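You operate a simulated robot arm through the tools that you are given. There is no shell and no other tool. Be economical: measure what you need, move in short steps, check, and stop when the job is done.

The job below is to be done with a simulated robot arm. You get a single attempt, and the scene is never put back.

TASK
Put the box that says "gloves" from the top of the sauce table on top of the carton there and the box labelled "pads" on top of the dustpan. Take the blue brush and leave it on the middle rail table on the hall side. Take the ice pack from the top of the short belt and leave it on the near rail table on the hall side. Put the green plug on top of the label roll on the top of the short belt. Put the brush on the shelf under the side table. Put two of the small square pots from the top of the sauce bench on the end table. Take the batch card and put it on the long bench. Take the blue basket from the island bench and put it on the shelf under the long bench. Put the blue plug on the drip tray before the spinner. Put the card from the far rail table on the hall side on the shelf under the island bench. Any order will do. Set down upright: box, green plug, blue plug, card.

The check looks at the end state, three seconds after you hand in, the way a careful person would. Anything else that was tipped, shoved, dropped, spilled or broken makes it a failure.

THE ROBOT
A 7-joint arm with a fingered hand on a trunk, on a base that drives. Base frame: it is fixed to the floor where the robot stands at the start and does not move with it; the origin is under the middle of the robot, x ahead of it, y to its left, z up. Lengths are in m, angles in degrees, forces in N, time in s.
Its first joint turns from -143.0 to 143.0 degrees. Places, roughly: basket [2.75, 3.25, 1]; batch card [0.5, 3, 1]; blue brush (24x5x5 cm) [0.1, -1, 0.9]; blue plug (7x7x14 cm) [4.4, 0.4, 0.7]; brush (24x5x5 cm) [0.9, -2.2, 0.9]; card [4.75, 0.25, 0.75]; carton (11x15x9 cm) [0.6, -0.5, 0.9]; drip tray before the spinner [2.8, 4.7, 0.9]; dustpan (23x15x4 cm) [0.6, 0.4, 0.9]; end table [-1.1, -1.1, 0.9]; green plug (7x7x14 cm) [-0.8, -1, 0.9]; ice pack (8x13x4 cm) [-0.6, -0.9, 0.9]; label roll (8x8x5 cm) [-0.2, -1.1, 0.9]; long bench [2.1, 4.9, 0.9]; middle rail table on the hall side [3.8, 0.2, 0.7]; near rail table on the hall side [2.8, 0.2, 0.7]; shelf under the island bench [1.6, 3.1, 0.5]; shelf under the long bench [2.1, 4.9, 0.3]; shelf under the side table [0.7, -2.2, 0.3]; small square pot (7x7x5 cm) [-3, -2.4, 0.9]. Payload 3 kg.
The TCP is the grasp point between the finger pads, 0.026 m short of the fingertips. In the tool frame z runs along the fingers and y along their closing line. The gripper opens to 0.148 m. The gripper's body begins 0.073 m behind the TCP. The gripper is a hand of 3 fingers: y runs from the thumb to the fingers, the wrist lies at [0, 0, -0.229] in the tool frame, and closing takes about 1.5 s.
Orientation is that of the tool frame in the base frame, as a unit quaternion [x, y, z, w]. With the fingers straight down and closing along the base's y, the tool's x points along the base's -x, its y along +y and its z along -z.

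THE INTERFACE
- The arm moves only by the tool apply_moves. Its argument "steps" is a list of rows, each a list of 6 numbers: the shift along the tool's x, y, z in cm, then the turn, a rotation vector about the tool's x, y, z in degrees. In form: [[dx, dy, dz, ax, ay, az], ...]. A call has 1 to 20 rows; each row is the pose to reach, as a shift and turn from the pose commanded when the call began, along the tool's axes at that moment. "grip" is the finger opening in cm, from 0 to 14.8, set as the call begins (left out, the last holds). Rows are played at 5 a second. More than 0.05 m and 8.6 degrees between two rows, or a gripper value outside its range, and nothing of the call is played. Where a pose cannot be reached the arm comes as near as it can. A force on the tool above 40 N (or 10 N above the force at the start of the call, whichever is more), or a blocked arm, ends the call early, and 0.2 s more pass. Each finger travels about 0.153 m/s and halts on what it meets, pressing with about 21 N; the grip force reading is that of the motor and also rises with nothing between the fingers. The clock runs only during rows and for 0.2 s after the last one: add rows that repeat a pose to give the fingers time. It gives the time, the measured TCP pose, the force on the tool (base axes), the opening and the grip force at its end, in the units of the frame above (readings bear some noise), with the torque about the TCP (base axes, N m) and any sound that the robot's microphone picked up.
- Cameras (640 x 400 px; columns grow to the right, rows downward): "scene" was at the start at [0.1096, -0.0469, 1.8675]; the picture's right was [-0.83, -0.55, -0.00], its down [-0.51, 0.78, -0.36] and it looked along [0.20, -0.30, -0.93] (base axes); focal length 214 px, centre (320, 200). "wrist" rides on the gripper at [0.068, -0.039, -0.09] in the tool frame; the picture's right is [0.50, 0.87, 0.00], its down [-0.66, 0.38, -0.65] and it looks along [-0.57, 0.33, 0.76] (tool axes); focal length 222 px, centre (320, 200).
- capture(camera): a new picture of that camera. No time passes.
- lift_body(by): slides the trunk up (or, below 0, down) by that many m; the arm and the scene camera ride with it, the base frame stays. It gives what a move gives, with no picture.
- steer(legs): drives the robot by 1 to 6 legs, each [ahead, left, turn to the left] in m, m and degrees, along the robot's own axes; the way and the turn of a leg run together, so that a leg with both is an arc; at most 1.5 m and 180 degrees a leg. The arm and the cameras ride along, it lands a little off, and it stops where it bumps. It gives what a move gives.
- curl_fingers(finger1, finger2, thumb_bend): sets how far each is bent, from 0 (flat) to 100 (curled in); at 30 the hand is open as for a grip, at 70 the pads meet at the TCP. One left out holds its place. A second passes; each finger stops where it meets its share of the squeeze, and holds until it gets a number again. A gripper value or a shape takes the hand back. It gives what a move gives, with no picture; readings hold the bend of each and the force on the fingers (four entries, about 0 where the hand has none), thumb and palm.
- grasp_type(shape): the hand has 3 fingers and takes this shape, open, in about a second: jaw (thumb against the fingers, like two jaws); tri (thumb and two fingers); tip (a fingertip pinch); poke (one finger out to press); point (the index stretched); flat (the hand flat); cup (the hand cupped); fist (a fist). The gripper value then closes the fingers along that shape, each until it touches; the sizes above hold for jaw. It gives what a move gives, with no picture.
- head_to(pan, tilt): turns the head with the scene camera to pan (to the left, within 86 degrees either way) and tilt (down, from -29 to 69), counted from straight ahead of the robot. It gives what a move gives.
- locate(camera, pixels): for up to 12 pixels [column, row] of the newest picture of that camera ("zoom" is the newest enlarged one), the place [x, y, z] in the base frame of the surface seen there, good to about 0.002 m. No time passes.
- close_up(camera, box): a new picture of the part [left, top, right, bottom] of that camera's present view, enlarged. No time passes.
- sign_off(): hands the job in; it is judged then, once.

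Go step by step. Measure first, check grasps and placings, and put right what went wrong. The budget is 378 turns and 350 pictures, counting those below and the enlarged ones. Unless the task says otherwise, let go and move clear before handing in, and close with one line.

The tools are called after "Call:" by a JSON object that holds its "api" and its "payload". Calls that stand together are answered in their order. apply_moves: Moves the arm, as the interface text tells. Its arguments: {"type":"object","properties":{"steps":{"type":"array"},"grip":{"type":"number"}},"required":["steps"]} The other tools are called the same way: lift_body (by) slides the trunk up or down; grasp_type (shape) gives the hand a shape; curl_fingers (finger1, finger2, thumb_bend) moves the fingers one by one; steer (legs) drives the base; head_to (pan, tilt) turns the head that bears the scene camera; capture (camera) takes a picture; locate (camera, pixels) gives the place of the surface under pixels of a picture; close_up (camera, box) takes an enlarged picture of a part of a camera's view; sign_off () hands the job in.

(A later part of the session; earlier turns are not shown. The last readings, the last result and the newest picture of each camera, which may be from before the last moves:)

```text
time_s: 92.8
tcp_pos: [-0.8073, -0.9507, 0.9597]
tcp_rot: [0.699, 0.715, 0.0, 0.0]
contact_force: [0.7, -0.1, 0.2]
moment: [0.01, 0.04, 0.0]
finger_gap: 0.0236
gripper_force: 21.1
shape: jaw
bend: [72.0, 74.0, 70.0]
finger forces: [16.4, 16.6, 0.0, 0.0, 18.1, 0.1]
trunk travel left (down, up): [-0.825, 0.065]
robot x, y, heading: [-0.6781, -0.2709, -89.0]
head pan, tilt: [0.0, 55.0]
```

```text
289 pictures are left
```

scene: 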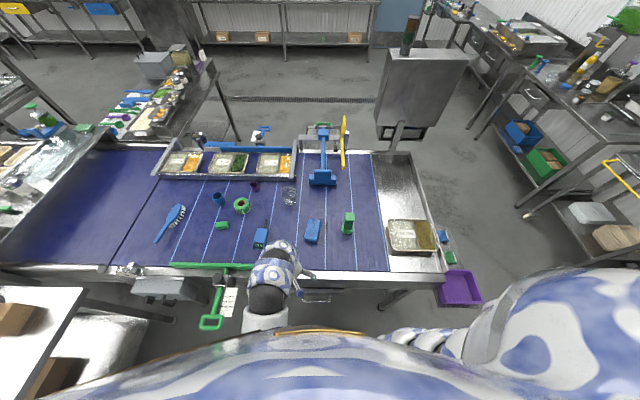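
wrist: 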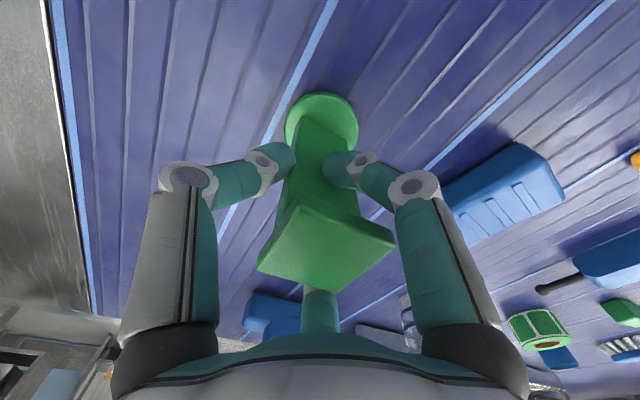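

Firm grip. Lift vertically 11 cm and check the protruding green handle's reach before driving sideways.

Call:
{"api": "apply_moves", "payload": {"steps": [[0, 0, -4, 0, 0, 0], [0, 0, -8, 0, 0, 0], [0, 0, -12, 0, 0, 0], [0, 0, -12, 0, 0, 0]]}}

Call:
{"api": "locate", "payload": {"camera": "scene", "pixels": [[210, 325], [228, 300], [160, 298], [130, 268], [310, 297]]}}

Call:
{"api": "capture", "payload": {"camera": "wrist"}}

```text
time_s: 93.8
tcp_pos: [-0.8071, -0.9519, 1.0794]
tcp_rot: [0.699, 0.715, 0.001, 0.0]
contact_force: [-0.9, 0.1, -1.5]
moment: [0.01, 0.01, 0.03]
finger_gap: 0.0239
gripper_force: 20.9
shape: jaw
bend: [72.0, 74.0, 70.0]
finger forces: [16.5, 16.5, 0.1, 0.0, 18.1, 0.0]
trunk travel left (down, up): [-0.825, 0.065]
robot x, y, heading: [-0.6781, -0.2675, -88.7]
head pan, tilt: [0.0, 55.0]
```

```text
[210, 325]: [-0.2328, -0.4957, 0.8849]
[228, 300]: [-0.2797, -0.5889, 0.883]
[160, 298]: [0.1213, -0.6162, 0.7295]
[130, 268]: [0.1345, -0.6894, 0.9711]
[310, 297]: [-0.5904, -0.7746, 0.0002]
```

```text
288 pictures are left
```

wrist: 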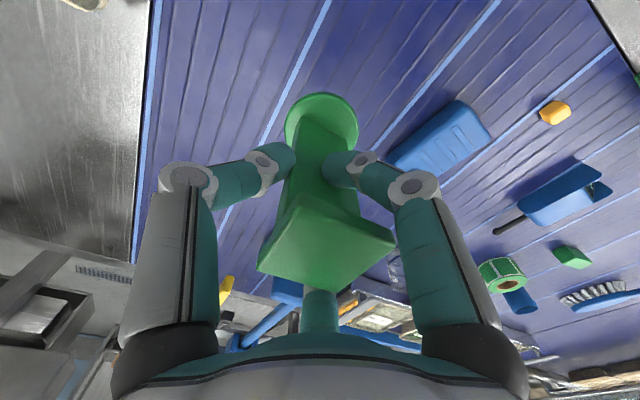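

Handle reaches y≈-0.495. I need the robot's footprint; look down at my own front.

Call:
{"api": "head_to", "payload": {"pan": 30, "tilt": 69}}

Call:
{"api": "capture", "payload": {"camera": "scene"}}

Call:
{"api": "locate", "payload": {"camera": "scene", "pixels": [[320, 330], [320, 360], [320, 390], [250, 350], [400, 350], [200, 380], [450, 380], [550, 350]]}}

```text
time_s: 94.7
tcp_pos: [-0.8066, -0.9527, 1.0798]
tcp_rot: [0.699, 0.715, 0.0, 0.001]
contact_force: [0.5, -0.3, -2.5]
moment: [-0.01, 0.04, -0.06]
finger_gap: 0.0236
gripper_force: 20.5
shape: jaw
bend: [72.0, 74.0, 70.0]
finger forces: [16.5, 16.7, 0.1, 0.0, 17.9, 0.1]
trunk travel left (down, up): [-0.825, 0.065]
robot x, y, heading: [-0.6748, -0.2723, -88.6]
head pan, tilt: [30.0, 68.8]
```

```text
287 pictures are left
```

scene: 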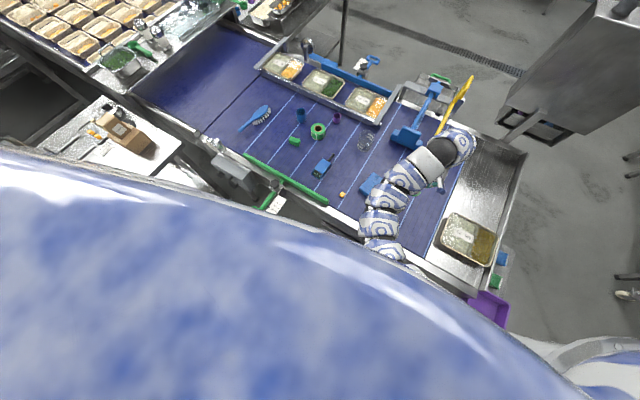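

```text
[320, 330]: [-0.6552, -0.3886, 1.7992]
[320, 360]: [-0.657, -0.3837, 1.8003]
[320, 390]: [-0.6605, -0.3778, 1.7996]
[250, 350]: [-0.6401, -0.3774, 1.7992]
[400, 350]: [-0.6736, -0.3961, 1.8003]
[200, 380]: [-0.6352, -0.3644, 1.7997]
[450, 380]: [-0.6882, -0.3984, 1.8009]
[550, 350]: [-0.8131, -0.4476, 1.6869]
```

I turn the wrist +90° (as earlier gave a view of my base) to measure my footprint.

Call:
{"api": "apply_moves", "payload": {"steps": [[0, 0, -1, 0, 0, 8.5], [0, 0, -1, 0, 0, 17], [0, 0, -1, 0, 0, 25.5], [0, 0, -1, 0, 0, 34], [0, 0, -1, 0, 0, 42.5], [0, 0, -1, 0, 0, 51], [0, 0, -1, 0, 0, 59.5], [0, 0, -1, 0, 0, 68], [0, 0, -1, 0, 0, 76.5], [0, 0, -1, 0, 0, 85], [0, 0, -1, 0, 0, 93], [0, 0, -1, 0, 0, 101], [0, 0, -1, 0, 0, 109], [0, 0, -1, 0, 0, 117], [0, 0, -1, 0, 0, 120], [0, 0, -1, 0, 0, 120]]}}

Call:
{"api": "capture", "payload": {"camera": "wrist"}}

```text
time_s: 98.1
tcp_pos: [-0.8074, -0.9504, 1.0898]
tcp_rot: [0.969, -0.249, 0.001, 0.0]
contact_force: [-0.1, -0.5, -2.4]
moment: [0.0, -0.04, 0.02]
finger_gap: 0.0237
gripper_force: 21.2
shape: jaw
bend: [72.0, 74.0, 70.0]
finger forces: [16.4, 16.6, 0.0, 0.1, 17.8, 0.0]
trunk travel left (down, up): [-0.825, 0.065]
robot x, y, heading: [-0.6787, -0.2738, -88.9]
head pan, tilt: [30.0, 68.8]
```

```text
286 pictures are left
```

wrist: 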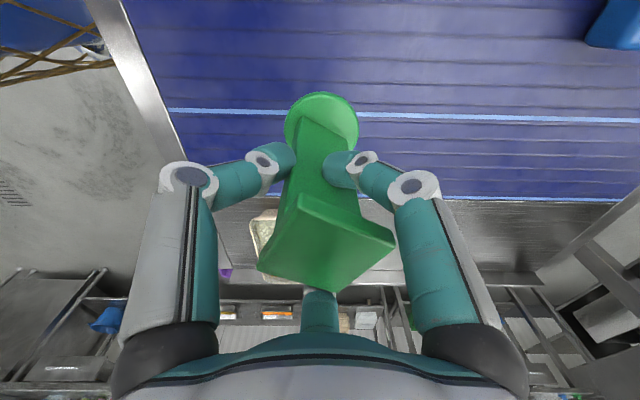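

Call:
{"api": "locate", "payload": {"camera": "wrist", "pixels": [[40, 70], [10, 80], [85, 30], [40, 35], [50, 10], [90, 62], [20, 45], [60, 45]]}}

Call:
{"api": "close_up", "payload": {"camera": "wrist", "box": [0, 0, 160, 100]}}

```text
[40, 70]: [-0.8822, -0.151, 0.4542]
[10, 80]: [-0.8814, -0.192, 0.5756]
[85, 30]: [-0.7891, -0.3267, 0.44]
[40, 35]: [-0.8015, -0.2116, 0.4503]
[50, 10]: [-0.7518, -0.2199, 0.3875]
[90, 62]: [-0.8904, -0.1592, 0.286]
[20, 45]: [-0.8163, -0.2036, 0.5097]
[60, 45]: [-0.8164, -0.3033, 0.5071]
```

```text
4.00 times, centred on (80, 50) of wrist
```

zoom: 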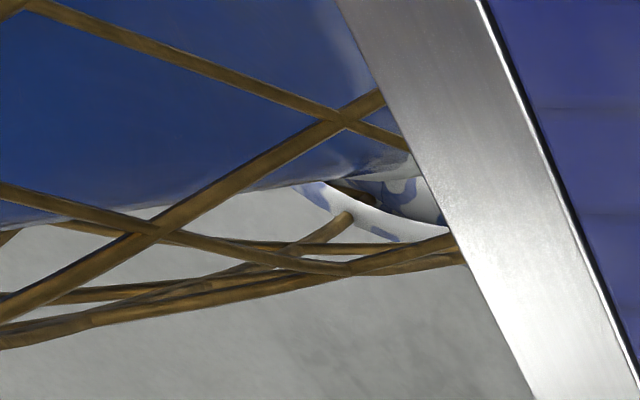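

My cage radius is ≈0.25 m at z<0.6. I retract the arm, then shift to about (-0.55,-0.42), staying beside the green handle.

Call:
{"api": "apply_moves", "payload": {"steps": [[0, -4.5, 0, 0, 0, 0], [-0.3, -9, 0, 0, 0, 0], [-0.5, -13.5, 0, 0, 0, 0], [-0.7, -18, 0, 0, 0, 0], [-0.9, -22.3, 0, 0, 0, 0], [-0.9, -22.3, 0, 0, 0, 0]]}}

Call:
{"api": "steer", "payload": {"legs": [[0, 0.125, 0], [0.147, 0, 0]]}}

Call:
{"api": "capture", "payload": {"camera": "scene"}}

```text
time_s: 99.5
tcp_pos: [-0.7073, -0.7487, 1.0909]
tcp_rot: [0.969, -0.248, -0.002, -0.002]
contact_force: [0.0, -0.5, -0.8]
moment: [0.0, -0.01, 0.02]
finger_gap: 0.0232
gripper_force: 21.3
shape: jaw
bend: [72.0, 74.0, 70.0]
finger forces: [16.4, 16.5, 0.0, 0.1, 17.6, 0.0]
trunk travel left (down, up): [-0.825, 0.065]
robot x, y, heading: [-0.6773, -0.2657, -88.9]
head pan, tilt: [30.0, 68.8]
```

```text
time_s: 101.7
tcp_pos: [-0.5799, -0.8912, 1.0904]
tcp_rot: [0.969, -0.248, -0.002, -0.002]
contact_force: [-0.3, -0.4, -1.8]
moment: [0.04, -0.02, 0.0]
finger_gap: 0.023
gripper_force: 21.0
shape: jaw
bend: [72.0, 74.0, 70.0]
finger forces: [16.6, 16.5, 0.1, 0.0, 17.3, 0.0]
trunk travel left (down, up): [-0.825, 0.065]
robot x, y, heading: [-0.5495, -0.4135, -88.7]
head pan, tilt: [30.0, 68.8]
```

```text
284 pictures are left
```

scene: 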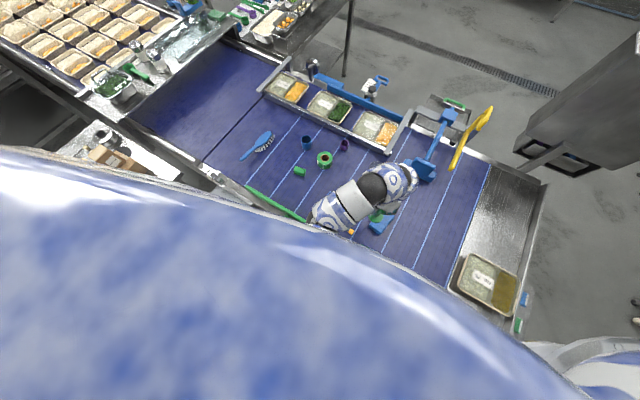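

Call:
{"api": "close_up", "payload": {"camera": "scene", "box": [285, 130, 365, 185]}}

Call:
{"api": "locate", "payload": {"camera": "zoom", "pixels": [[265, 215], [385, 200], [290, 180], [365, 240], [330, 165], [310, 245], [345, 180], [325, 213], [220, 260], [420, 290]]}}

```text
7.27 times, centred on (325, 158) of scene
```

zoom: 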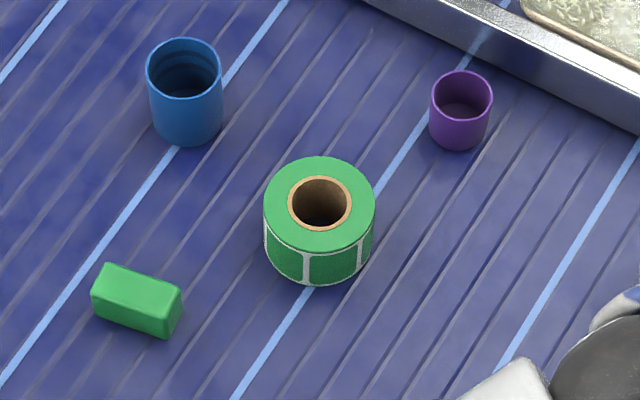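

```text
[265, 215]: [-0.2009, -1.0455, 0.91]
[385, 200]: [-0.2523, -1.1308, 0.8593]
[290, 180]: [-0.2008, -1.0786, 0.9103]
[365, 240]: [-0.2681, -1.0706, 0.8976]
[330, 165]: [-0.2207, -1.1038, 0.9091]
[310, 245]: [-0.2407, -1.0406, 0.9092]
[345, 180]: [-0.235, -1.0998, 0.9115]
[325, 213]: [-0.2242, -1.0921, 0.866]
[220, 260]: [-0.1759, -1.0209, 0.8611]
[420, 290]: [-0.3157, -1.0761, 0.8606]
```

Call:
{"api": "locate", "payload": {"camera": "zoom", "pixels": [[276, 180], [364, 230], [276, 230], [364, 180], [320, 166], [320, 244], [270, 205], [370, 205], [298, 172], [342, 238]]}}

```text
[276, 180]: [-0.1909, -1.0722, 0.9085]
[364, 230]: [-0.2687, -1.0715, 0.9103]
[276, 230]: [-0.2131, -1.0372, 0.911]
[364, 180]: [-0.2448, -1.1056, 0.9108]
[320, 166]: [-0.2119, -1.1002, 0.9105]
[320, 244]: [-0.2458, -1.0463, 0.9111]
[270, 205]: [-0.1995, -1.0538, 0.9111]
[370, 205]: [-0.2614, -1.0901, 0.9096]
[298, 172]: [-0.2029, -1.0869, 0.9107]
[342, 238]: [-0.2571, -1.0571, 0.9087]
```

Roll centre (-0.2297,-1.072), top 0.910. Nudge the base slightly closer.

Call:
{"api": "steer", "payload": {"legs": [[0.015, 0.02, 0]]}}

```text
time_s: 102.5
tcp_pos: [-0.5561, -0.9077, 1.0905]
tcp_rot: [0.969, -0.248, -0.002, -0.001]
contact_force: [-0.3, 0.0, -2.3]
moment: [0.02, 0.02, 0.01]
finger_gap: 0.0233
gripper_force: 21.0
shape: jaw
bend: [72.0, 74.0, 70.0]
finger forces: [16.6, 16.5, 0.0, 0.1, 17.4, 0.0]
trunk travel left (down, up): [-0.825, 0.065]
robot x, y, heading: [-0.5299, -0.4315, -88.8]
head pan, tilt: [30.0, 68.8]
```

Call:
{"api": "apply_moves", "payload": {"steps": [[2.5, 0, -2, 0, 0, 0], [7.0, -0.2, -3, 0, 0, 0], [11.5, -0.4, -3, 0, 0, 0], [16, -0.6, -3, 0, 0, 0], [20.5, -0.8, -3, 0, 0, 0], [25, -1, -3, 0, 0, 0], [29.5, -1.1, -3, 0, 0, 0], [33.5, -1.2, -2, 0, 0, 0], [36.6, -1.3, -1, 0, 0, 0], [36.6, -1.3, -1, 0, 0, 0]]}}

Call:
{"api": "close_up", "payload": {"camera": "scene", "box": [260, 100, 400, 200]}}

Call:
{"api": "capture", "payload": {"camera": "wrist"}}

```text
time_s: 104.8
tcp_pos: [-0.2315, -1.0706, 1.1029]
tcp_rot: [0.969, -0.248, -0.002, -0.002]
contact_force: [-0.6, 0.1, -1.9]
moment: [0.0, -0.02, 0.03]
finger_gap: 0.0226
gripper_force: 21.2
shape: jaw
bend: [72.0, 74.0, 69.0]
finger forces: [16.6, 16.2, 0.0, 0.0, 16.6, 0.0]
out of reach, approached as far as the arm can: row 4, 5, 6
trunk travel left (down, up): [-0.825, 0.065]
robot x, y, heading: [-0.5268, -0.4309, -88.6]
head pan, tilt: [30.0, 68.8]
```

```text
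4.00 times, centred on (330, 150) of scene
```

zoom: 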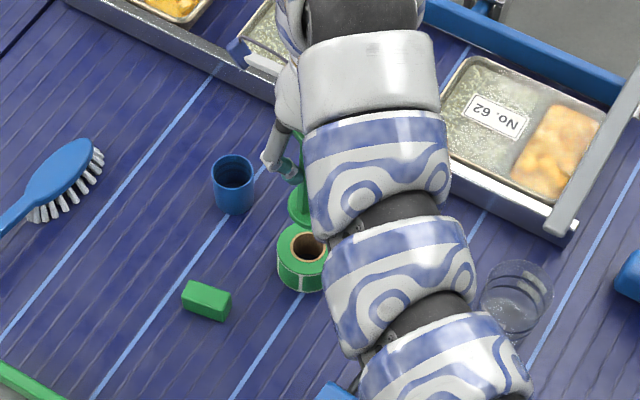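

```text
281 pictures are left
```

wrist: 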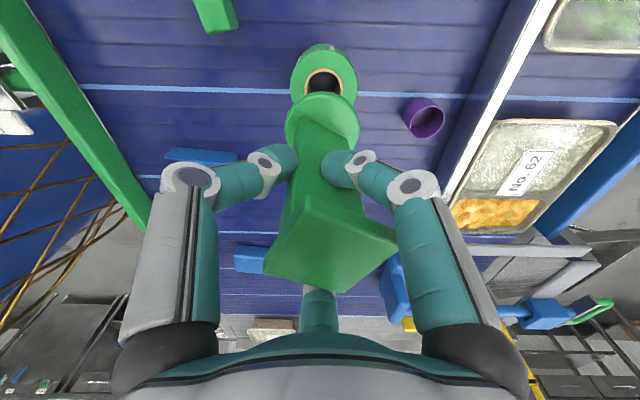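

Call:
{"api": "locate", "payload": {"camera": "wrist", "pixels": [[288, 122], [356, 128], [322, 95], [296, 102], [348, 105], [330, 240], [293, 75], [355, 75], [324, 48]]}}

```text
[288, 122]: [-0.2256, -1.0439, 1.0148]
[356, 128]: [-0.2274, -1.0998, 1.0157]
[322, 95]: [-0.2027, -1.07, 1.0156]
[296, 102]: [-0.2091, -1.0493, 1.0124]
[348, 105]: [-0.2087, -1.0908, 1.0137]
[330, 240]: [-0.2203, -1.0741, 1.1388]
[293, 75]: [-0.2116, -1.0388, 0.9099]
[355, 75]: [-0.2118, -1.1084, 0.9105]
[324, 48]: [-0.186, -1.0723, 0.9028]
```

Plug flange centre ≈(-0.231,-1.072), matching the roll; bottom ≈1.003. Lower 8.8 cm, then creep.

Call:
{"api": "apply_moves", "payload": {"steps": [[0.1, 0, 3.5, 0, 0, 0], [0.1, 0, 6.5, 0, 0, 0], [0.1, 0, 8.2, 0, 0, 0], [0.1, 0, 8.8, 0, 0, 0], [0.1, 0, 8.8, 0, 0, 0]]}}

Call:
{"api": "apply_moves", "payload": {"steps": [[0, 0, 0.2, 0, 0, 0], [0, 0, 0.4, 0, 0, 0], [0, 0, 0.4, 0, 0, 0]]}}

Call:
{"api": "capture", "payload": {"camera": "wrist"}}

```text
time_s: 106.0
tcp_pos: [-0.2298, -1.0716, 1.0112]
tcp_rot: [0.969, -0.248, -0.001, -0.002]
contact_force: [-0.4, -0.7, -2.1]
moment: [0.02, -0.02, -0.01]
finger_gap: 0.0225
gripper_force: 21.6
shape: jaw
bend: [72.0, 74.0, 69.0]
finger forces: [16.7, 16.2, 0.0, 0.0, 16.4, 0.0]
trunk travel left (down, up): [-0.825, 0.065]
robot x, y, heading: [-0.5279, -0.4316, -88.7]
head pan, tilt: [30.0, 68.8]
```

```text
time_s: 106.8
tcp_pos: [-0.2306, -1.071, 1.0085]
tcp_rot: [0.969, -0.248, -0.001, -0.002]
contact_force: [0.9, 1.1, 4.0]
moment: [-0.03, 0.0, 0.0]
finger_gap: 0.0229
gripper_force: 21.3
shape: jaw
bend: [72.0, 74.0, 69.0]
finger forces: [17.6, 17.4, 0.0, 0.0, 18.1, 0.0]
trunk travel left (down, up): [-0.825, 0.065]
robot x, y, heading: [-0.5302, -0.4312, -88.5]
head pan, tilt: [30.0, 68.8]
```

```text
280 pictures are left
```

wrist: 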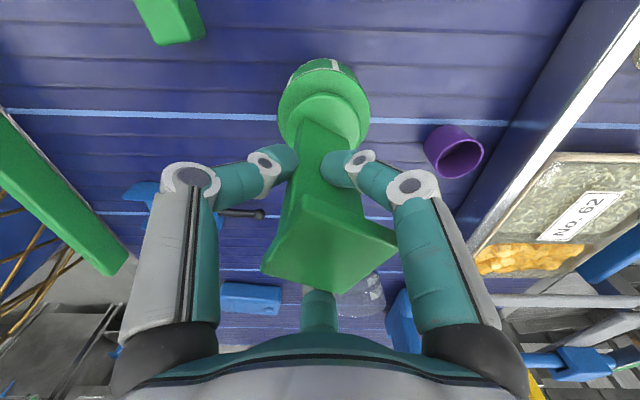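

Contact. Open and rise straight.

Call:
{"api": "apply_moves", "payload": {"steps": [[0, 0, 0, 0, 0, 0], [0, 0, 0, 0, 0, 0], [0, 0, 0, 0, 0, 0], [0, 0, 0, 0, 0, 0], [0, 0, 0, 0, 0, 0], [0, 0, -4, 0, 0, 0], [0, 0, -8, 0, 0, 0], [0, 0, -10, 0, 0, 0], [0, 0, -10, 0, 0, 0]], "grip": 14.8}}

Call:
{"api": "capture", "payload": {"camera": "wrist"}}

```text
time_s: 108.8
tcp_pos: [-0.2318, -1.0719, 1.1084]
tcp_rot: [0.969, -0.247, -0.001, -0.001]
contact_force: [0.9, 0.3, -0.5]
moment: [-0.02, 0.0, -0.02]
finger_gap: 0.1481
gripper_force: 0.0
shape: jaw
bend: [30.0, 30.0, 30.0]
finger forces: [0.0, 0.0, 0.0, 0.0, 0.0, 0.0]
trunk travel left (down, up): [-0.825, 0.065]
robot x, y, heading: [-0.5289, -0.4255, -88.9]
head pan, tilt: [30.0, 68.8]
```

```text
279 pictures are left
```

wrist: 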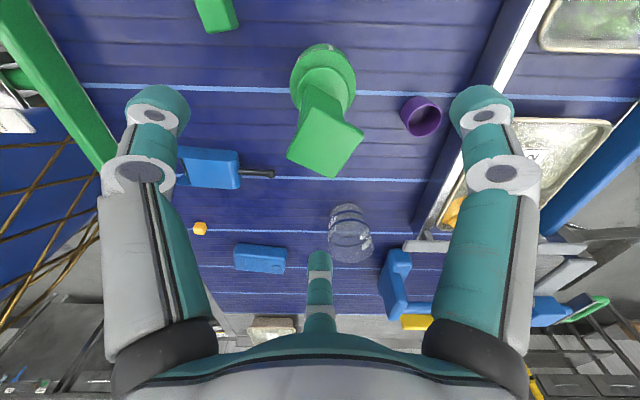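

Plug stands on the roll. Move over the ice pack and measure it.

Call:
{"api": "apply_moves", "payload": {"steps": [[-4.5, 0.5, 0, 0, 0, 0], [-9, 1.2, 0, 0, 0, 0], [-13.5, 1.9, 0, 0, 0, 0], [-18, 2.6, 0, 0, 0, 0], [-22.5, 3.2, 0, 0, 0, 0], [-27, 4, 0, 0, 0, 0], [-31.5, 4.6, 0, 0, 0, 0], [-36, 5.2, 0, 0, 0, 0], [-40, 5.8, 0, 0, 0, 0], [-42.3, 6.1, 0, 0, 0, 0], [-42.3, 6.1, 0, 0, 0, 0]]}}

Call:
{"api": "capture", "payload": {"camera": "wrist"}}

Call:
{"api": "head_to", "payload": {"pan": 0, "tilt": 62}}

Call:
{"api": "capture", "payload": {"camera": "scene"}}

```text
time_s: 111.2
tcp_pos: [-0.6259, -0.9324, 1.1054]
tcp_rot: [0.969, -0.248, -0.002, -0.003]
contact_force: [0.0, -0.2, -0.2]
moment: [-0.01, -0.01, -0.01]
finger_gap: 0.1479
gripper_force: 0.1
shape: jaw
bend: [30.0, 30.0, 30.0]
finger forces: [0.0, 0.0, 0.0, 0.0, 0.1, 0.1]
out of reach, approached as far as the arm can: row 10, 11
trunk travel left (down, up): [-0.825, 0.065]
robot x, y, heading: [-0.5319, -0.4287, -88.5]
head pan, tilt: [30.0, 68.8]
```

```text
278 pictures are left
```

wrist: 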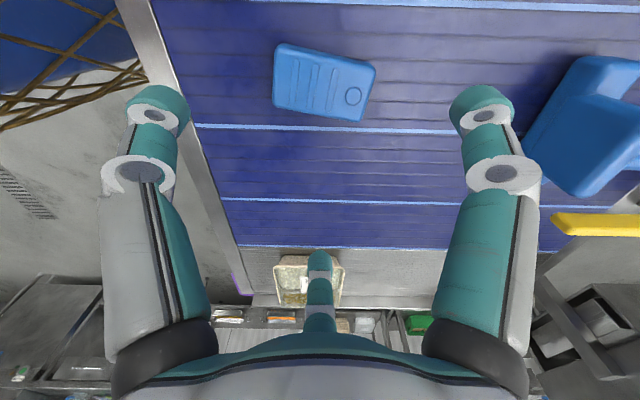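

```text
time_s: 112.1
tcp_pos: [-0.6277, -0.9335, 1.1071]
tcp_rot: [0.969, -0.248, -0.003, -0.002]
contact_force: [-0.7, -0.1, -0.1]
moment: [0.0, -0.02, 0.0]
finger_gap: 0.1481
gripper_force: 0.0
shape: jaw
bend: [30.0, 30.0, 30.0]
finger forces: [0.0, 0.1, 0.0, 0.0, 0.1, 0.0]
trunk travel left (down, up): [-0.825, 0.065]
robot x, y, heading: [-0.5306, -0.427, -88.9]
head pan, tilt: [0.0, 62.0]
```

```text
277 pictures are left
```

scene: 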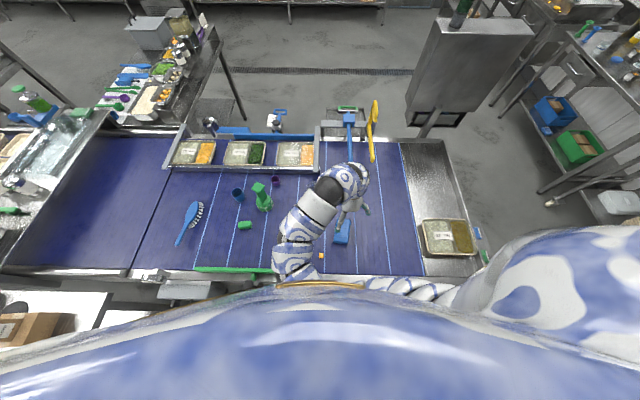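

Call:
{"api": "locate", "payload": {"camera": "wrist", "pixels": [[283, 48], [372, 66], [360, 118], [278, 104], [325, 83], [570, 65], [575, 190], [530, 150]]}}

```text
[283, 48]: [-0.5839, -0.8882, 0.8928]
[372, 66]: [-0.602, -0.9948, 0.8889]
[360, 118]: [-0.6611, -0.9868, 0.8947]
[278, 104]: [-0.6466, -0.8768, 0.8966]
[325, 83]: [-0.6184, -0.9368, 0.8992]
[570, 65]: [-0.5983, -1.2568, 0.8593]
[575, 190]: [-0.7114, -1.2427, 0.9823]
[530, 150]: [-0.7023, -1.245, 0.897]
```

Ice pack centre (-0.624,-0.937), long axis nearly along y. Turn the hand back -109° so it closes across the width.

Call:
{"api": "apply_moves", "payload": {"steps": [[0, 0, 0, 0, 0, -8], [0, 0, 0, 0, 0, -16], [0, 0, 0, 0, 0, -24], [0, 0, 0, 0, 0, -32], [0, 0, 0, 0, 0, -40], [0, 0, 0, 0, 0, -48], [0, 0, 0, 0, 0, -56], [0, 0, 0, 0, 0, -64], [0, 0, 0, 0, 0, -72], [0, 0, 0, 0, 0, -80], [0, 0, 0, 0, 0, -88], [0, 0, 0, 0, 0, -96], [0, 0, 0, 0, 0, -104], [0, 0, 0, 0, 0, -109], [0, 0, 0, 0, 0, -109]]}}

```text
time_s: 115.3
tcp_pos: [-0.6279, -0.9326, 1.1056]
tcp_rot: [0.764, 0.645, 0.0, -0.003]
contact_force: [0.2, -0.3, 0.2]
moment: [-0.01, 0.0, 0.02]
finger_gap: 0.1479
gripper_force: 0.1
shape: jaw
bend: [30.0, 30.0, 30.0]
finger forces: [0.1, 0.1, 0.0, 0.0, 0.0, 0.1]
trunk travel left (down, up): [-0.825, 0.065]
robot x, y, heading: [-0.5338, -0.4296, -88.7]
head pan, tilt: [0.0, 62.0]
```

Call:
{"api": "apply_moves", "payload": {"steps": [[-0.4, 0.5, 4.5, 0, 0, 0], [-0.4, 0.5, 9, 0, 0, 0], [-0.4, 0.5, 13.5, 0, 0, 0], [-0.4, 0.5, 17, 0, 0, 0], [-0.4, 0.5, 20, 0, 0, 0], [-0.4, 0.5, 21.2, 0, 0, 0], [-0.4, 0.5, 21.2, 0, 0, 0]]}}

Call:
{"api": "capture", "payload": {"camera": "wrist"}}

```text
time_s: 116.9
tcp_pos: [-0.6247, -0.939, 0.8936]
tcp_rot: [0.764, 0.645, 0.0, -0.003]
contact_force: [0.4, 0.4, 0.4]
moment: [0.05, 0.0, -0.04]
finger_gap: 0.1481
gripper_force: 0.1
shape: jaw
bend: [30.0, 30.0, 30.0]
finger forces: [0.4, 0.1, 0.1, 0.0, 0.1, 0.0]
trunk travel left (down, up): [-0.825, 0.065]
robot x, y, heading: [-0.5288, -0.4253, -88.6]
head pan, tilt: [0.0, 62.0]
```

```text
276 pictures are left
```

wrist: 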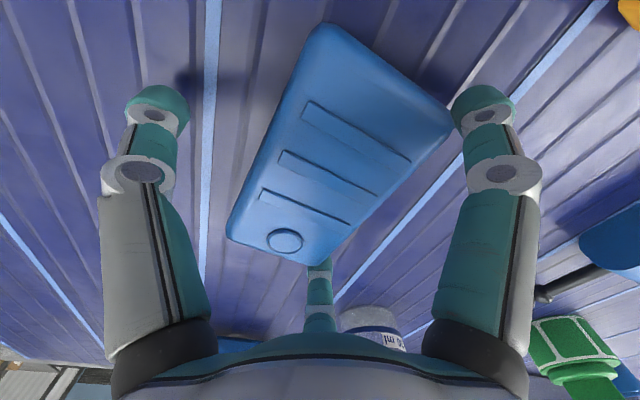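

The two fingers sit at the pack's corners; better to close with the thumb at the end face. Raise, turn +90°, shift 1.2 cm toward the thumb and lower.

Call:
{"api": "apply_moves", "payload": {"steps": [[0, 0, -3, 0, 0, 0], [0, 0, -7, 0, 0, 0], [0.3, 0, -7, 0, 0, 8.5], [0.6, 0, -7, 0, 0, 17], [0.9, 0, -7, 0, 0, 25.5], [1.2, 0, -7, 0, 0, 34], [1.2, 0, -7, 0, 0, 42.5], [1.2, 0, -7, 0, 0, 51], [1.2, 0, -7, 0, 0, 59.5], [1.2, 0, -7, 0, 0, 68], [1.2, 0, -7, 0, 0, 76.5], [1.2, 0, -7, 0, 0, 85], [1.2, 0, -7, 0, 0, 90], [1.2, 0, -7, 0, 0, 90], [1.2, 0, -4, 0, 0, 90], [1.2, 0, -1, 0, 0, 90], [1.2, 0, 0.2, 0, 0, 90], [1.2, 0, 0.2, 0, 0, 90]]}}

Call:
{"api": "capture", "payload": {"camera": "wrist"}}

```text
time_s: 120.7
tcp_pos: [-0.6236, -0.9254, 0.8925]
tcp_rot: [0.996, -0.084, -0.002, -0.001]
contact_force: [-0.6, 0.2, -0.4]
moment: [0.02, -0.05, 0.0]
finger_gap: 0.1479
gripper_force: 0.1
shape: jaw
bend: [30.0, 30.0, 30.0]
finger forces: [0.0, 0.0, 0.1, 0.0, 0.1, 0.0]
trunk travel left (down, up): [-0.825, 0.065]
robot x, y, heading: [-0.5332, -0.4292, -89.0]
head pan, tilt: [0.0, 62.0]
```

```text
275 pictures are left
```

wrist: 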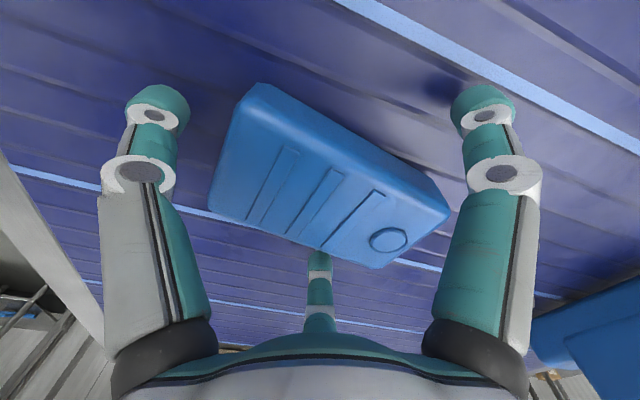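

Good clearance all round. Close.

Call:
{"api": "apply_moves", "payload": {"steps": [[0, 0, 0, 0, 0, 0], [0, 0, 0, 0, 0, 0], [0, 0, 0, 0, 0, 0], [0, 0, 0, 0, 0, 0], [0, 0, 0, 0, 0, 0], [0, 0, 0, 0, 0, 0], [0, 0, 0, 0, 0, 0], [0, 0, 0, 0, 0, 0], [0, 0, 0, 0, 0, 0]], "grip": 0}}

Call:
{"api": "apply_moves", "payload": {"steps": [[0, 0, -2, 0, 0, 0], [0, 0, -5, 0, 0, 0], [0, 0, -5, 0, 0, 0]]}}

Call:
{"api": "capture", "payload": {"camera": "wrist"}}

```text
time_s: 122.7
tcp_pos: [-0.6233, -0.9258, 0.8922]
tcp_rot: [0.996, -0.084, -0.002, -0.001]
contact_force: [0.2, -0.6, -0.3]
moment: [0.03, 0.01, 0.0]
finger_gap: 0.0875
gripper_force: 21.5
shape: jaw
bend: [38.0, 34.0, 72.0]
finger forces: [16.7, 16.5, 0.0, 0.0, 19.3, 0.1]
trunk travel left (down, up): [-0.825, 0.065]
robot x, y, heading: [-0.5323, -0.4272, -88.7]
head pan, tilt: [0.0, 62.0]
```

```text
time_s: 123.5
tcp_pos: [-0.623, -0.9253, 0.9414]
tcp_rot: [0.996, -0.085, -0.001, -0.002]
contact_force: [0.0, -0.1, -2.7]
moment: [0.04, -0.03, 0.03]
finger_gap: 0.0871
gripper_force: 21.1
shape: jaw
bend: [38.0, 34.0, 72.0]
finger forces: [16.6, 16.7, 0.0, 0.1, 19.2, 0.0]
trunk travel left (down, up): [-0.825, 0.065]
robot x, y, heading: [-0.532, -0.4307, -88.8]
head pan, tilt: [0.0, 62.0]
```

```text
274 pictures are left
```

wrist: 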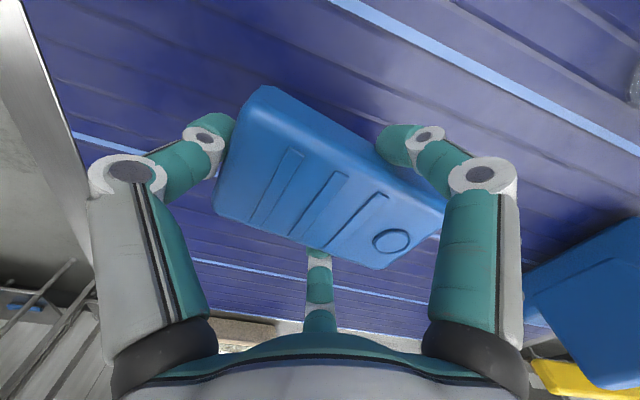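

Ice pack held. Raise, retract, and back off from the belt.

Call:
{"api": "apply_moves", "payload": {"steps": [[0, 0, -5, 0, 0, 0], [0, 0, -10, 0, 0, 0], [0, -3, -13.5, 0, 0, 0], [0, -7, -13.5, 0, 0, 0], [0, -11, -13.5, 0, 0, 0], [0, -13, -13.5, 0, 0, 0], [0, -13, -13.5, 0, 0, 0]]}}

Call:
{"api": "steer", "payload": {"legs": [[-0.75, 0, 0], [-0.7, 0, 0]]}}

Call:
{"api": "steer", "payload": {"legs": [[0, 0, 90]]}}

Call:
{"api": "head_to", "payload": {"pan": 0, "tilt": 25}}

Call:
{"api": "capture", "payload": {"camera": "scene"}}

```text
time_s: 125.1
tcp_pos: [-0.5716, -0.8899, 1.0431]
tcp_rot: [0.996, -0.085, -0.003, -0.003]
contact_force: [-0.3, 0.7, -3.0]
moment: [0.04, 0.0, 0.0]
finger_gap: 0.0869
gripper_force: 20.7
shape: jaw
bend: [38.0, 34.0, 72.0]
finger forces: [17.2, 17.0, 0.0, 0.1, 19.1, 0.0]
out of reach, approached as far as the arm can: row 3, 4, 5, 6, 7
trunk travel left (down, up): [-0.825, 0.065]
robot x, y, heading: [-0.5286, -0.4248, -88.6]
head pan, tilt: [0.0, 62.0]
```

```text
time_s: 132.5
tcp_pos: [-0.6116, 0.5455, 1.0444]
tcp_rot: [0.997, -0.079, -0.003, -0.003]
contact_force: [0.7, 0.5, -2.3]
moment: [0.02, 0.0, -0.03]
finger_gap: 0.087
gripper_force: 21.5
shape: jaw
bend: [38.0, 34.0, 72.0]
finger forces: [16.9, 17.1, 0.0, 0.0, 19.0, 0.0]
trunk travel left (down, up): [-0.825, 0.065]
robot x, y, heading: [-0.5781, 1.008, -88.0]
head pan, tilt: [0.0, 62.0]
```

```text
time_s: 136.8
tcp_pos: [-0.113, 0.9751, 1.0443]
tcp_rot: [0.758, 0.653, -0.004, 0.0]
contact_force: [-1.1, -0.1, -2.8]
moment: [0.01, 0.04, -0.01]
finger_gap: 0.0865
gripper_force: 21.2
shape: jaw
bend: [38.0, 34.0, 72.0]
finger forces: [16.7, 16.6, 0.0, 0.0, 18.3, 0.0]
trunk travel left (down, up): [-0.825, 0.065]
robot x, y, heading: [-0.5757, 1.0074, 2.4]
head pan, tilt: [0.0, 62.0]
```

```text
time_s: 137.8
tcp_pos: [-0.1116, 0.9761, 1.0442]
tcp_rot: [0.758, 0.652, -0.004, -0.001]
contact_force: [-0.2, -0.2, -2.4]
moment: [0.01, 0.03, 0.03]
finger_gap: 0.087
gripper_force: 20.3
shape: jaw
bend: [38.0, 34.0, 72.0]
finger forces: [16.7, 16.6, 0.1, 0.0, 18.2, 0.0]
trunk travel left (down, up): [-0.825, 0.065]
robot x, y, heading: [-0.5747, 1.0092, 2.6]
head pan, tilt: [0.0, 25.0]
```

```text
273 pictures are left
```

scene: 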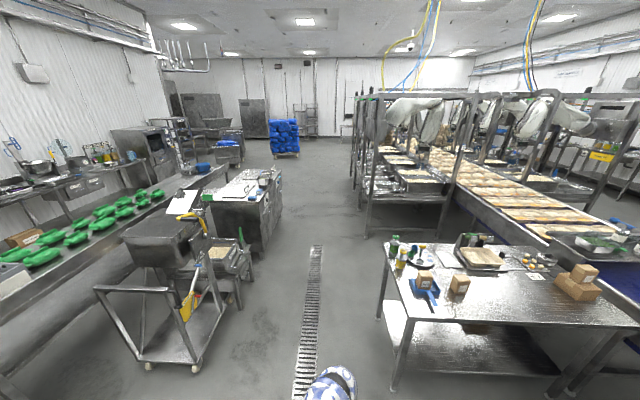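

Call:
{"api": "locate", "payload": {"camera": "scene", "pixels": [[195, 366], [240, 285], [241, 245], [240, 305], [258, 250], [281, 205], [366, 236], [381, 315], [400, 370], [395, 178], [420, 175], [385, 150]]}}

Call:
{"api": "close_up", "payload": {"camera": "scene", "box": [340, 80, 500, 250]}}

```text
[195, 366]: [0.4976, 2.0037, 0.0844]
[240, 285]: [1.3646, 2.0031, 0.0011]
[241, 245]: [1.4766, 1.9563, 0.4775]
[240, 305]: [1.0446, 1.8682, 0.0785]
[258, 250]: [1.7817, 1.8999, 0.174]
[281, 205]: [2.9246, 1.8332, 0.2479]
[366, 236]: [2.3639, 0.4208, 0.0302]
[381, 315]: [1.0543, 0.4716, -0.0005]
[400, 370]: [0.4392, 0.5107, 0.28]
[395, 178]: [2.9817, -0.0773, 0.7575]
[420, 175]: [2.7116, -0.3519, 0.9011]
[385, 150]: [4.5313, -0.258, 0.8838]
```

```text
2.35 times, centred on (420, 165) of scene
```

zoom: 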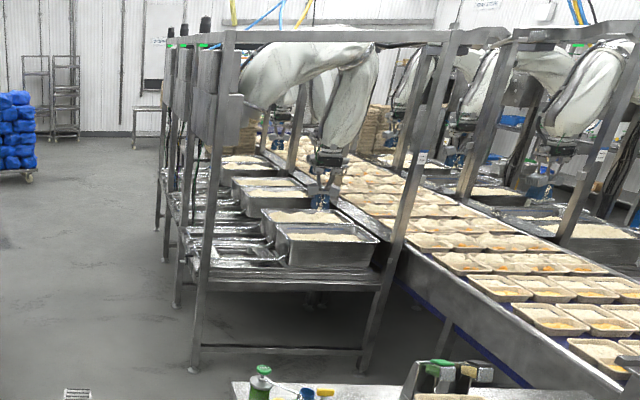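

The aisle (y 0.5–1.85) is clear. Drive to x≈2.75 and turn to face the rail table.

Call:
{"api": "steer", "payload": {"legs": [[1.5, 0, 0], [1.5, 0, 0], [0.33, 0, 0], [0, 0, -90]]}}

Call:
{"api": "head_to", "payload": {"pan": 0, "tilt": 40}}

Call:
{"api": "capture", "payload": {"camera": "scene"}}

```text
time_s: 157.9
tcp_pos: [2.7557, 0.7155, 1.0445]
tcp_rot: [0.998, -0.059, -0.003, -0.003]
contact_force: [0.5, 0.6, -2.5]
moment: [0.03, 0.0, -0.02]
finger_gap: 0.0866
gripper_force: 21.1
shape: jaw
bend: [38.0, 34.0, 72.0]
finger forces: [16.4, 16.3, 0.0, 0.0, 17.5, 0.0]
trunk travel left (down, up): [-0.825, 0.065]
robot x, y, heading: [2.7754, 1.1808, -85.9]
head pan, tilt: [0.0, 25.0]
```

```text
time_s: 158.7
tcp_pos: [2.7572, 0.7138, 1.0428]
tcp_rot: [0.998, -0.059, -0.002, -0.003]
contact_force: [-0.7, 0.1, -2.7]
moment: [0.04, -0.03, 0.03]
finger_gap: 0.0864
gripper_force: 20.4
shape: jaw
bend: [38.0, 34.0, 72.0]
finger forces: [16.4, 16.4, 0.0, 0.0, 17.5, 0.1]
trunk travel left (down, up): [-0.825, 0.065]
robot x, y, heading: [2.7775, 1.1786, -85.7]
head pan, tilt: [0.0, 40.0]
```

```text
271 pictures are left
```

scene: 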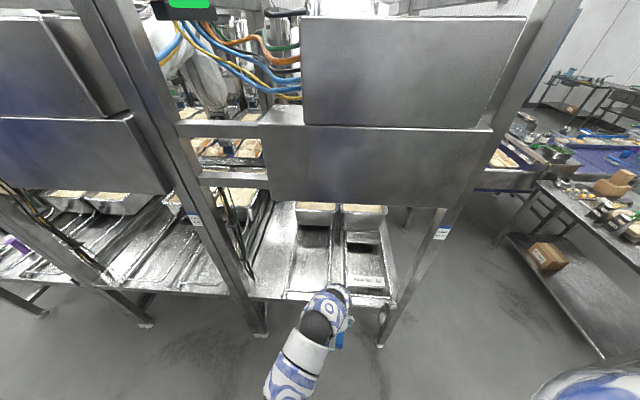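

Call:
{"api": "close_up", "payload": {"camera": "scene", "box": [180, 160, 460, 340]}}

Call:
{"api": "locate", "payload": {"camera": "scene", "pixels": [[380, 206], [470, 125], [320, 120], [300, 250], [370, 250], [360, 285], [270, 250], [315, 215], [390, 300], [255, 290], [430, 260], [220, 260]]}}

```text
2.22 times, centred on (320, 250) of scene
```

zoom: 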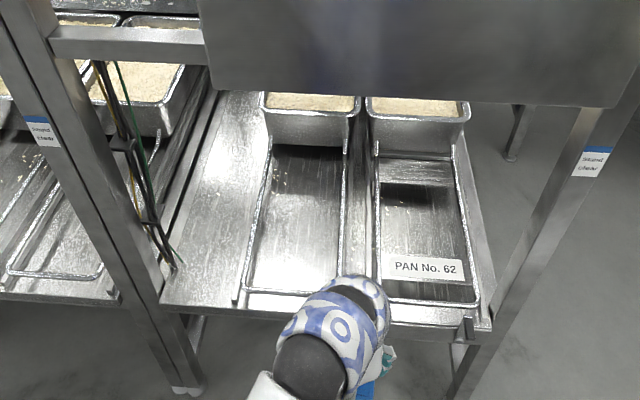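

```text
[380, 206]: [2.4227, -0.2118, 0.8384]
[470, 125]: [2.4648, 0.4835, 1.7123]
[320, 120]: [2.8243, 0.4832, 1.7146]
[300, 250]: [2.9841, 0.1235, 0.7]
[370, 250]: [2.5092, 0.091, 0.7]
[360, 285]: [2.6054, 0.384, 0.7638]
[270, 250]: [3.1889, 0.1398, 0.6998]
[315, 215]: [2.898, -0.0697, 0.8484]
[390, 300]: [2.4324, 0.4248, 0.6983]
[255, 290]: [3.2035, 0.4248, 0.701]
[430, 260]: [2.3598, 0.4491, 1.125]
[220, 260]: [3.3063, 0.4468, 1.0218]
```

Call:
{"api": "locate", "payload": {"camera": "scene", "pixels": [[430, 203], [300, 198], [270, 193], [240, 175], [225, 184], [350, 206]]}}

Call:
{"api": "locate", "payload": {"camera": "zoom", "pixels": [[240, 290], [255, 200], [200, 250], [170, 300], [270, 220], [300, 285], [345, 200], [375, 200], [430, 220], [178, 262], [215, 130], [465, 330]]}}

```text
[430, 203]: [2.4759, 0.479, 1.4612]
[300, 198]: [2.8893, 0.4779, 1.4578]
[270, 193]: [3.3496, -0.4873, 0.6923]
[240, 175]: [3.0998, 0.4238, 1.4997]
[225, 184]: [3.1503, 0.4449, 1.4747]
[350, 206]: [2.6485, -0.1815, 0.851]
```

```text
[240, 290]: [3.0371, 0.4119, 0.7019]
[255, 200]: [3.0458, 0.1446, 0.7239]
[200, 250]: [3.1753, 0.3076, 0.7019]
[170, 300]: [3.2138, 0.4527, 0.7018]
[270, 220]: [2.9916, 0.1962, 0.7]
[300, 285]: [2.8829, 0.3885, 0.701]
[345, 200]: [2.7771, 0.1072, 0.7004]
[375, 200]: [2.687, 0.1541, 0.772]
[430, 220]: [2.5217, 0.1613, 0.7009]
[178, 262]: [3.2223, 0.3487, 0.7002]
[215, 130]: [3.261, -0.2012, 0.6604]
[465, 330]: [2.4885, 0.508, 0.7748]
```

Bay between rails (x 2.79–3.03) on the near rail table is free, z 0.70; cabinet bottom is at 1.46. Drive up to it and lower the trunk a bit.

Call:
{"api": "steer", "payload": {"legs": [[0, 0, -4], [0, 0.12, 0], [0.28, 0, 0]]}}

Call:
{"api": "lift_body", "payload": {"by": -0.2}}

Call:
{"api": "head_to", "payload": {"pan": 0, "tilt": 50}}

Call:
{"api": "capture", "payload": {"camera": "scene"}}

Call:
{"api": "capture", "payload": {"camera": "wrist"}}

```text
time_s: 162.0
tcp_pos: [2.8537, 0.4356, 1.0439]
tcp_rot: [0.996, -0.089, -0.003, -0.003]
contact_force: [0.5, 0.2, -2.6]
moment: [0.08, 0.03, -0.04]
finger_gap: 0.0863
gripper_force: 20.8
shape: jaw
bend: [38.0, 34.0, 72.0]
finger forces: [16.5, 16.2, 0.0, 0.0, 17.5, 0.0]
trunk travel left (down, up): [-0.825, 0.065]
robot x, y, heading: [2.8978, 0.9031, -89.1]
head pan, tilt: [0.0, 40.0]
```

```text
time_s: 164.1
tcp_pos: [2.8533, 0.4378, 0.8433]
tcp_rot: [0.996, -0.088, -0.002, -0.003]
contact_force: [-1.2, -0.4, -3.7]
moment: [0.07, -0.05, -0.02]
finger_gap: 0.0866
gripper_force: 21.0
shape: jaw
bend: [38.0, 34.0, 72.0]
finger forces: [16.5, 16.3, 0.1, 0.1, 17.4, 0.0]
trunk travel left (down, up): [-0.625, 0.265]
robot x, y, heading: [2.9, 0.9001, -89.2]
head pan, tilt: [0.0, 40.0]
```

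```text
time_s: 164.8
tcp_pos: [2.8516, 0.439, 0.8437]
tcp_rot: [0.996, -0.089, -0.003, -0.003]
contact_force: [0.6, -0.8, -3.0]
moment: [0.03, -0.02, 0.01]
finger_gap: 0.0865
gripper_force: 21.1
shape: jaw
bend: [38.0, 34.0, 72.0]
finger forces: [16.4, 16.3, 0.0, 0.1, 17.4, 0.1]
trunk travel left (down, up): [-0.625, 0.265]
robot x, y, heading: [2.897, 0.8964, -89.3]
head pan, tilt: [0.0, 50.0]
```

```text
269 pictures are left
```

scene: 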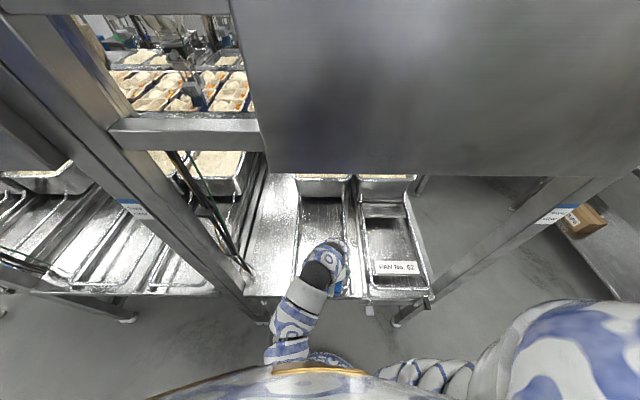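

```text
268 pictures are left
```

wrist: 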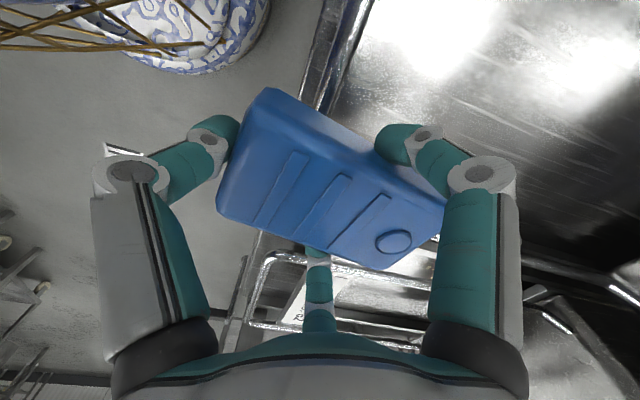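

Move 19 cm forward over the bay, then descend.

Call:
{"api": "apply_moves", "payload": {"steps": [[2, 4.5, 0, 0, 0, 0], [4, 9, 0, 0, 0, 0], [6.5, 13, 0, 0, 0, 0], [8.8, 17, 0, 0, 0, 0], [8.8, 19, 0, 0, 0, 0], [8.8, 19, 4, 0, 0, 0], [8.8, 19, 8, 0, 0, 0], [8.8, 19, 10.2, 0, 0, 0], [8.8, 19, 10.2, 0, 0, 0]]}}

Call:
{"api": "capture", "payload": {"camera": "wrist"}}

Call:
{"api": "close_up", "payload": {"camera": "scene", "box": [230, 160, 450, 310]}}

```text
time_s: 166.8
tcp_pos: [2.9065, 0.2372, 0.7398]
tcp_rot: [0.996, -0.089, -0.002, -0.004]
contact_force: [0.2, 0.1, -2.6]
moment: [0.07, -0.02, -0.01]
finger_gap: 0.0857
gripper_force: 21.2
shape: jaw
bend: [38.0, 35.0, 72.0]
finger forces: [16.4, 16.3, 0.0, 0.0, 16.8, 0.0]
trunk travel left (down, up): [-0.625, 0.265]
robot x, y, heading: [2.9004, 0.9, -89.1]
head pan, tilt: [0.0, 50.0]
```

```text
267 pictures are left
```

wrist: 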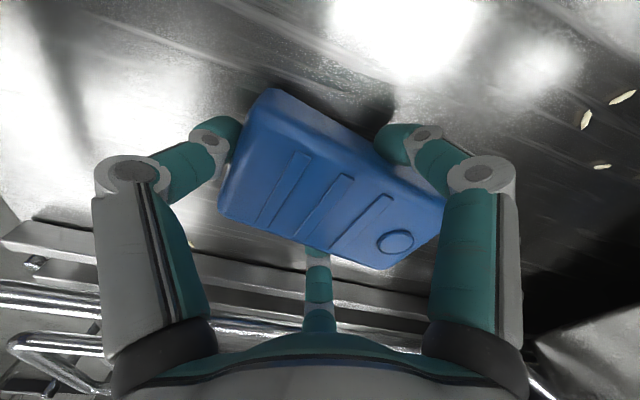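

```text
2.67 times, centred on (340, 235) of scene
```

zoom: 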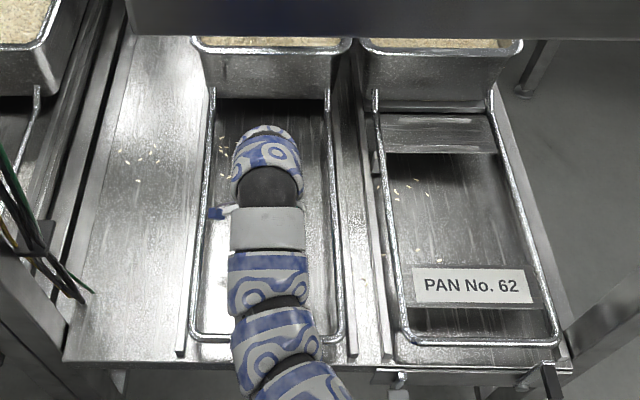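

Lower in small steps to contact, then release.

Call:
{"api": "apply_moves", "payload": {"steps": [[0, 0, 0.3, 0, 0, 0], [0, 0, 0.5, 0, 0, 0], [0, 0, 0.5, 0, 0, 0]]}}

Call:
{"api": "apply_moves", "payload": {"steps": [[0, 0, 0.2, 0, 0, 0], [0, 0, 0.4, 0, 0, 0], [0, 0, 0.4, 0, 0, 0]]}}

```text
time_s: 167.7
tcp_pos: [2.9062, 0.2374, 0.7351]
tcp_rot: [0.996, -0.09, -0.002, -0.002]
contact_force: [-0.4, 0.1, -3.0]
moment: [0.03, -0.01, 0.01]
finger_gap: 0.0859
gripper_force: 20.8
shape: jaw
bend: [38.0, 35.0, 72.0]
finger forces: [16.5, 16.3, 0.0, 0.0, 16.8, 0.0]
trunk travel left (down, up): [-0.625, 0.265]
robot x, y, heading: [2.8993, 0.9016, -89.1]
head pan, tilt: [0.0, 50.0]
```

```text
time_s: 168.4
tcp_pos: [2.905, 0.2359, 0.732]
tcp_rot: [0.996, -0.089, -0.003, -0.003]
contact_force: [1.2, -0.9, 3.7]
moment: [-0.05, -0.05, -0.04]
finger_gap: 0.0856
gripper_force: 21.0
shape: jaw
bend: [38.0, 35.0, 72.0]
finger forces: [17.7, 16.8, 0.1, 0.0, 17.5, 0.0]
trunk travel left (down, up): [-0.625, 0.265]
robot x, y, heading: [2.8976, 0.8983, -89.3]
head pan, tilt: [0.0, 50.0]
```

Call:
{"api": "apply_moves", "payload": {"steps": [[0, 0, 0, 0, 0, 0], [0, 0, 0, 0, 0, 0], [0, 0, 0, 0, 0, 0], [0, 0, 0, 0, 0, 0], [0, 0, 0, 0, 0, 0], [0, 0, -3, 0, 0, 0], [0, 0, -7, 0, 0, 0], [0, 0, -11, 0, 0, 0], [0, -4, -13, 0, 0, 0], [0, -8, -14, 0, 0, 0], [0, -12, -14, 0, 0, 0], [0, -16, -14, 0, 0, 0], [0, -20, -14, 0, 0, 0]], "grip": 14.8}}

Call:
{"api": "close_up", "payload": {"camera": "scene", "box": [230, 160, 450, 310]}}

```text
time_s: 171.2
tcp_pos: [2.9422, 0.4315, 0.8718]
tcp_rot: [0.996, -0.088, -0.003, -0.003]
contact_force: [0.0, 1.1, -0.2]
moment: [-0.01, -0.03, -0.01]
finger_gap: 0.1476
gripper_force: 0.0
shape: jaw
bend: [30.0, 30.0, 30.0]
finger forces: [0.1, 0.1, 0.1, 0.1, 0.0, 0.0]
trunk travel left (down, up): [-0.625, 0.265]
robot x, y, heading: [2.8989, 0.8994, -89.1]
head pan, tilt: [0.0, 50.0]
```

```text
2.67 times, centred on (340, 235) of scene
```

zoom: 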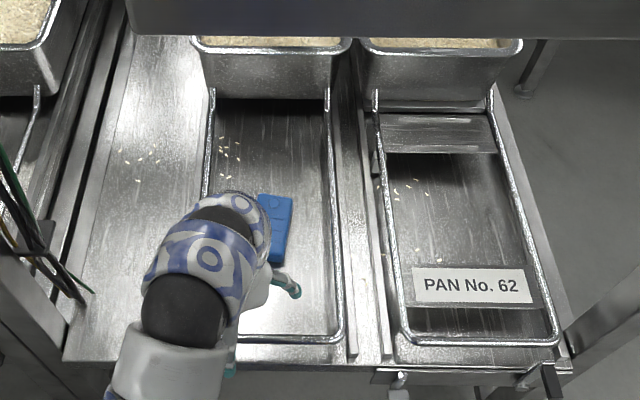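

Ice pack is down. Next the blue plug: back off and strafe along to x≈4.4.

Call:
{"api": "steer", "payload": {"legs": [[-0.28, 0, 0], [0, 1.5, 0]]}}

Call:
{"api": "capture", "payload": {"camera": "scene"}}

```text
time_s: 180.2
tcp_pos: [4.4514, 0.757, 0.8712]
tcp_rot: [0.997, -0.073, -0.001, -0.003]
contact_force: [0.2, -0.1, -0.1]
moment: [-0.02, -0.01, 0.02]
finger_gap: 0.1478
gripper_force: 0.1
shape: jaw
bend: [30.0, 30.0, 30.0]
finger forces: [0.1, 0.0, 0.0, 0.0, 0.0, 0.0]
trunk travel left (down, up): [-0.625, 0.265]
robot x, y, heading: [4.3915, 1.2184, -87.3]
head pan, tilt: [0.0, 50.0]
```

```text
264 pictures are left
```

scene: 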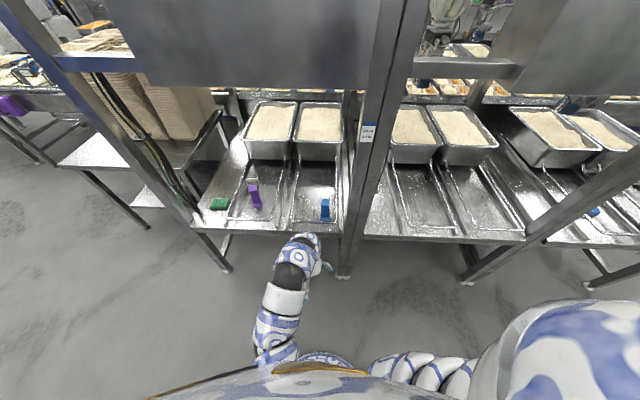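

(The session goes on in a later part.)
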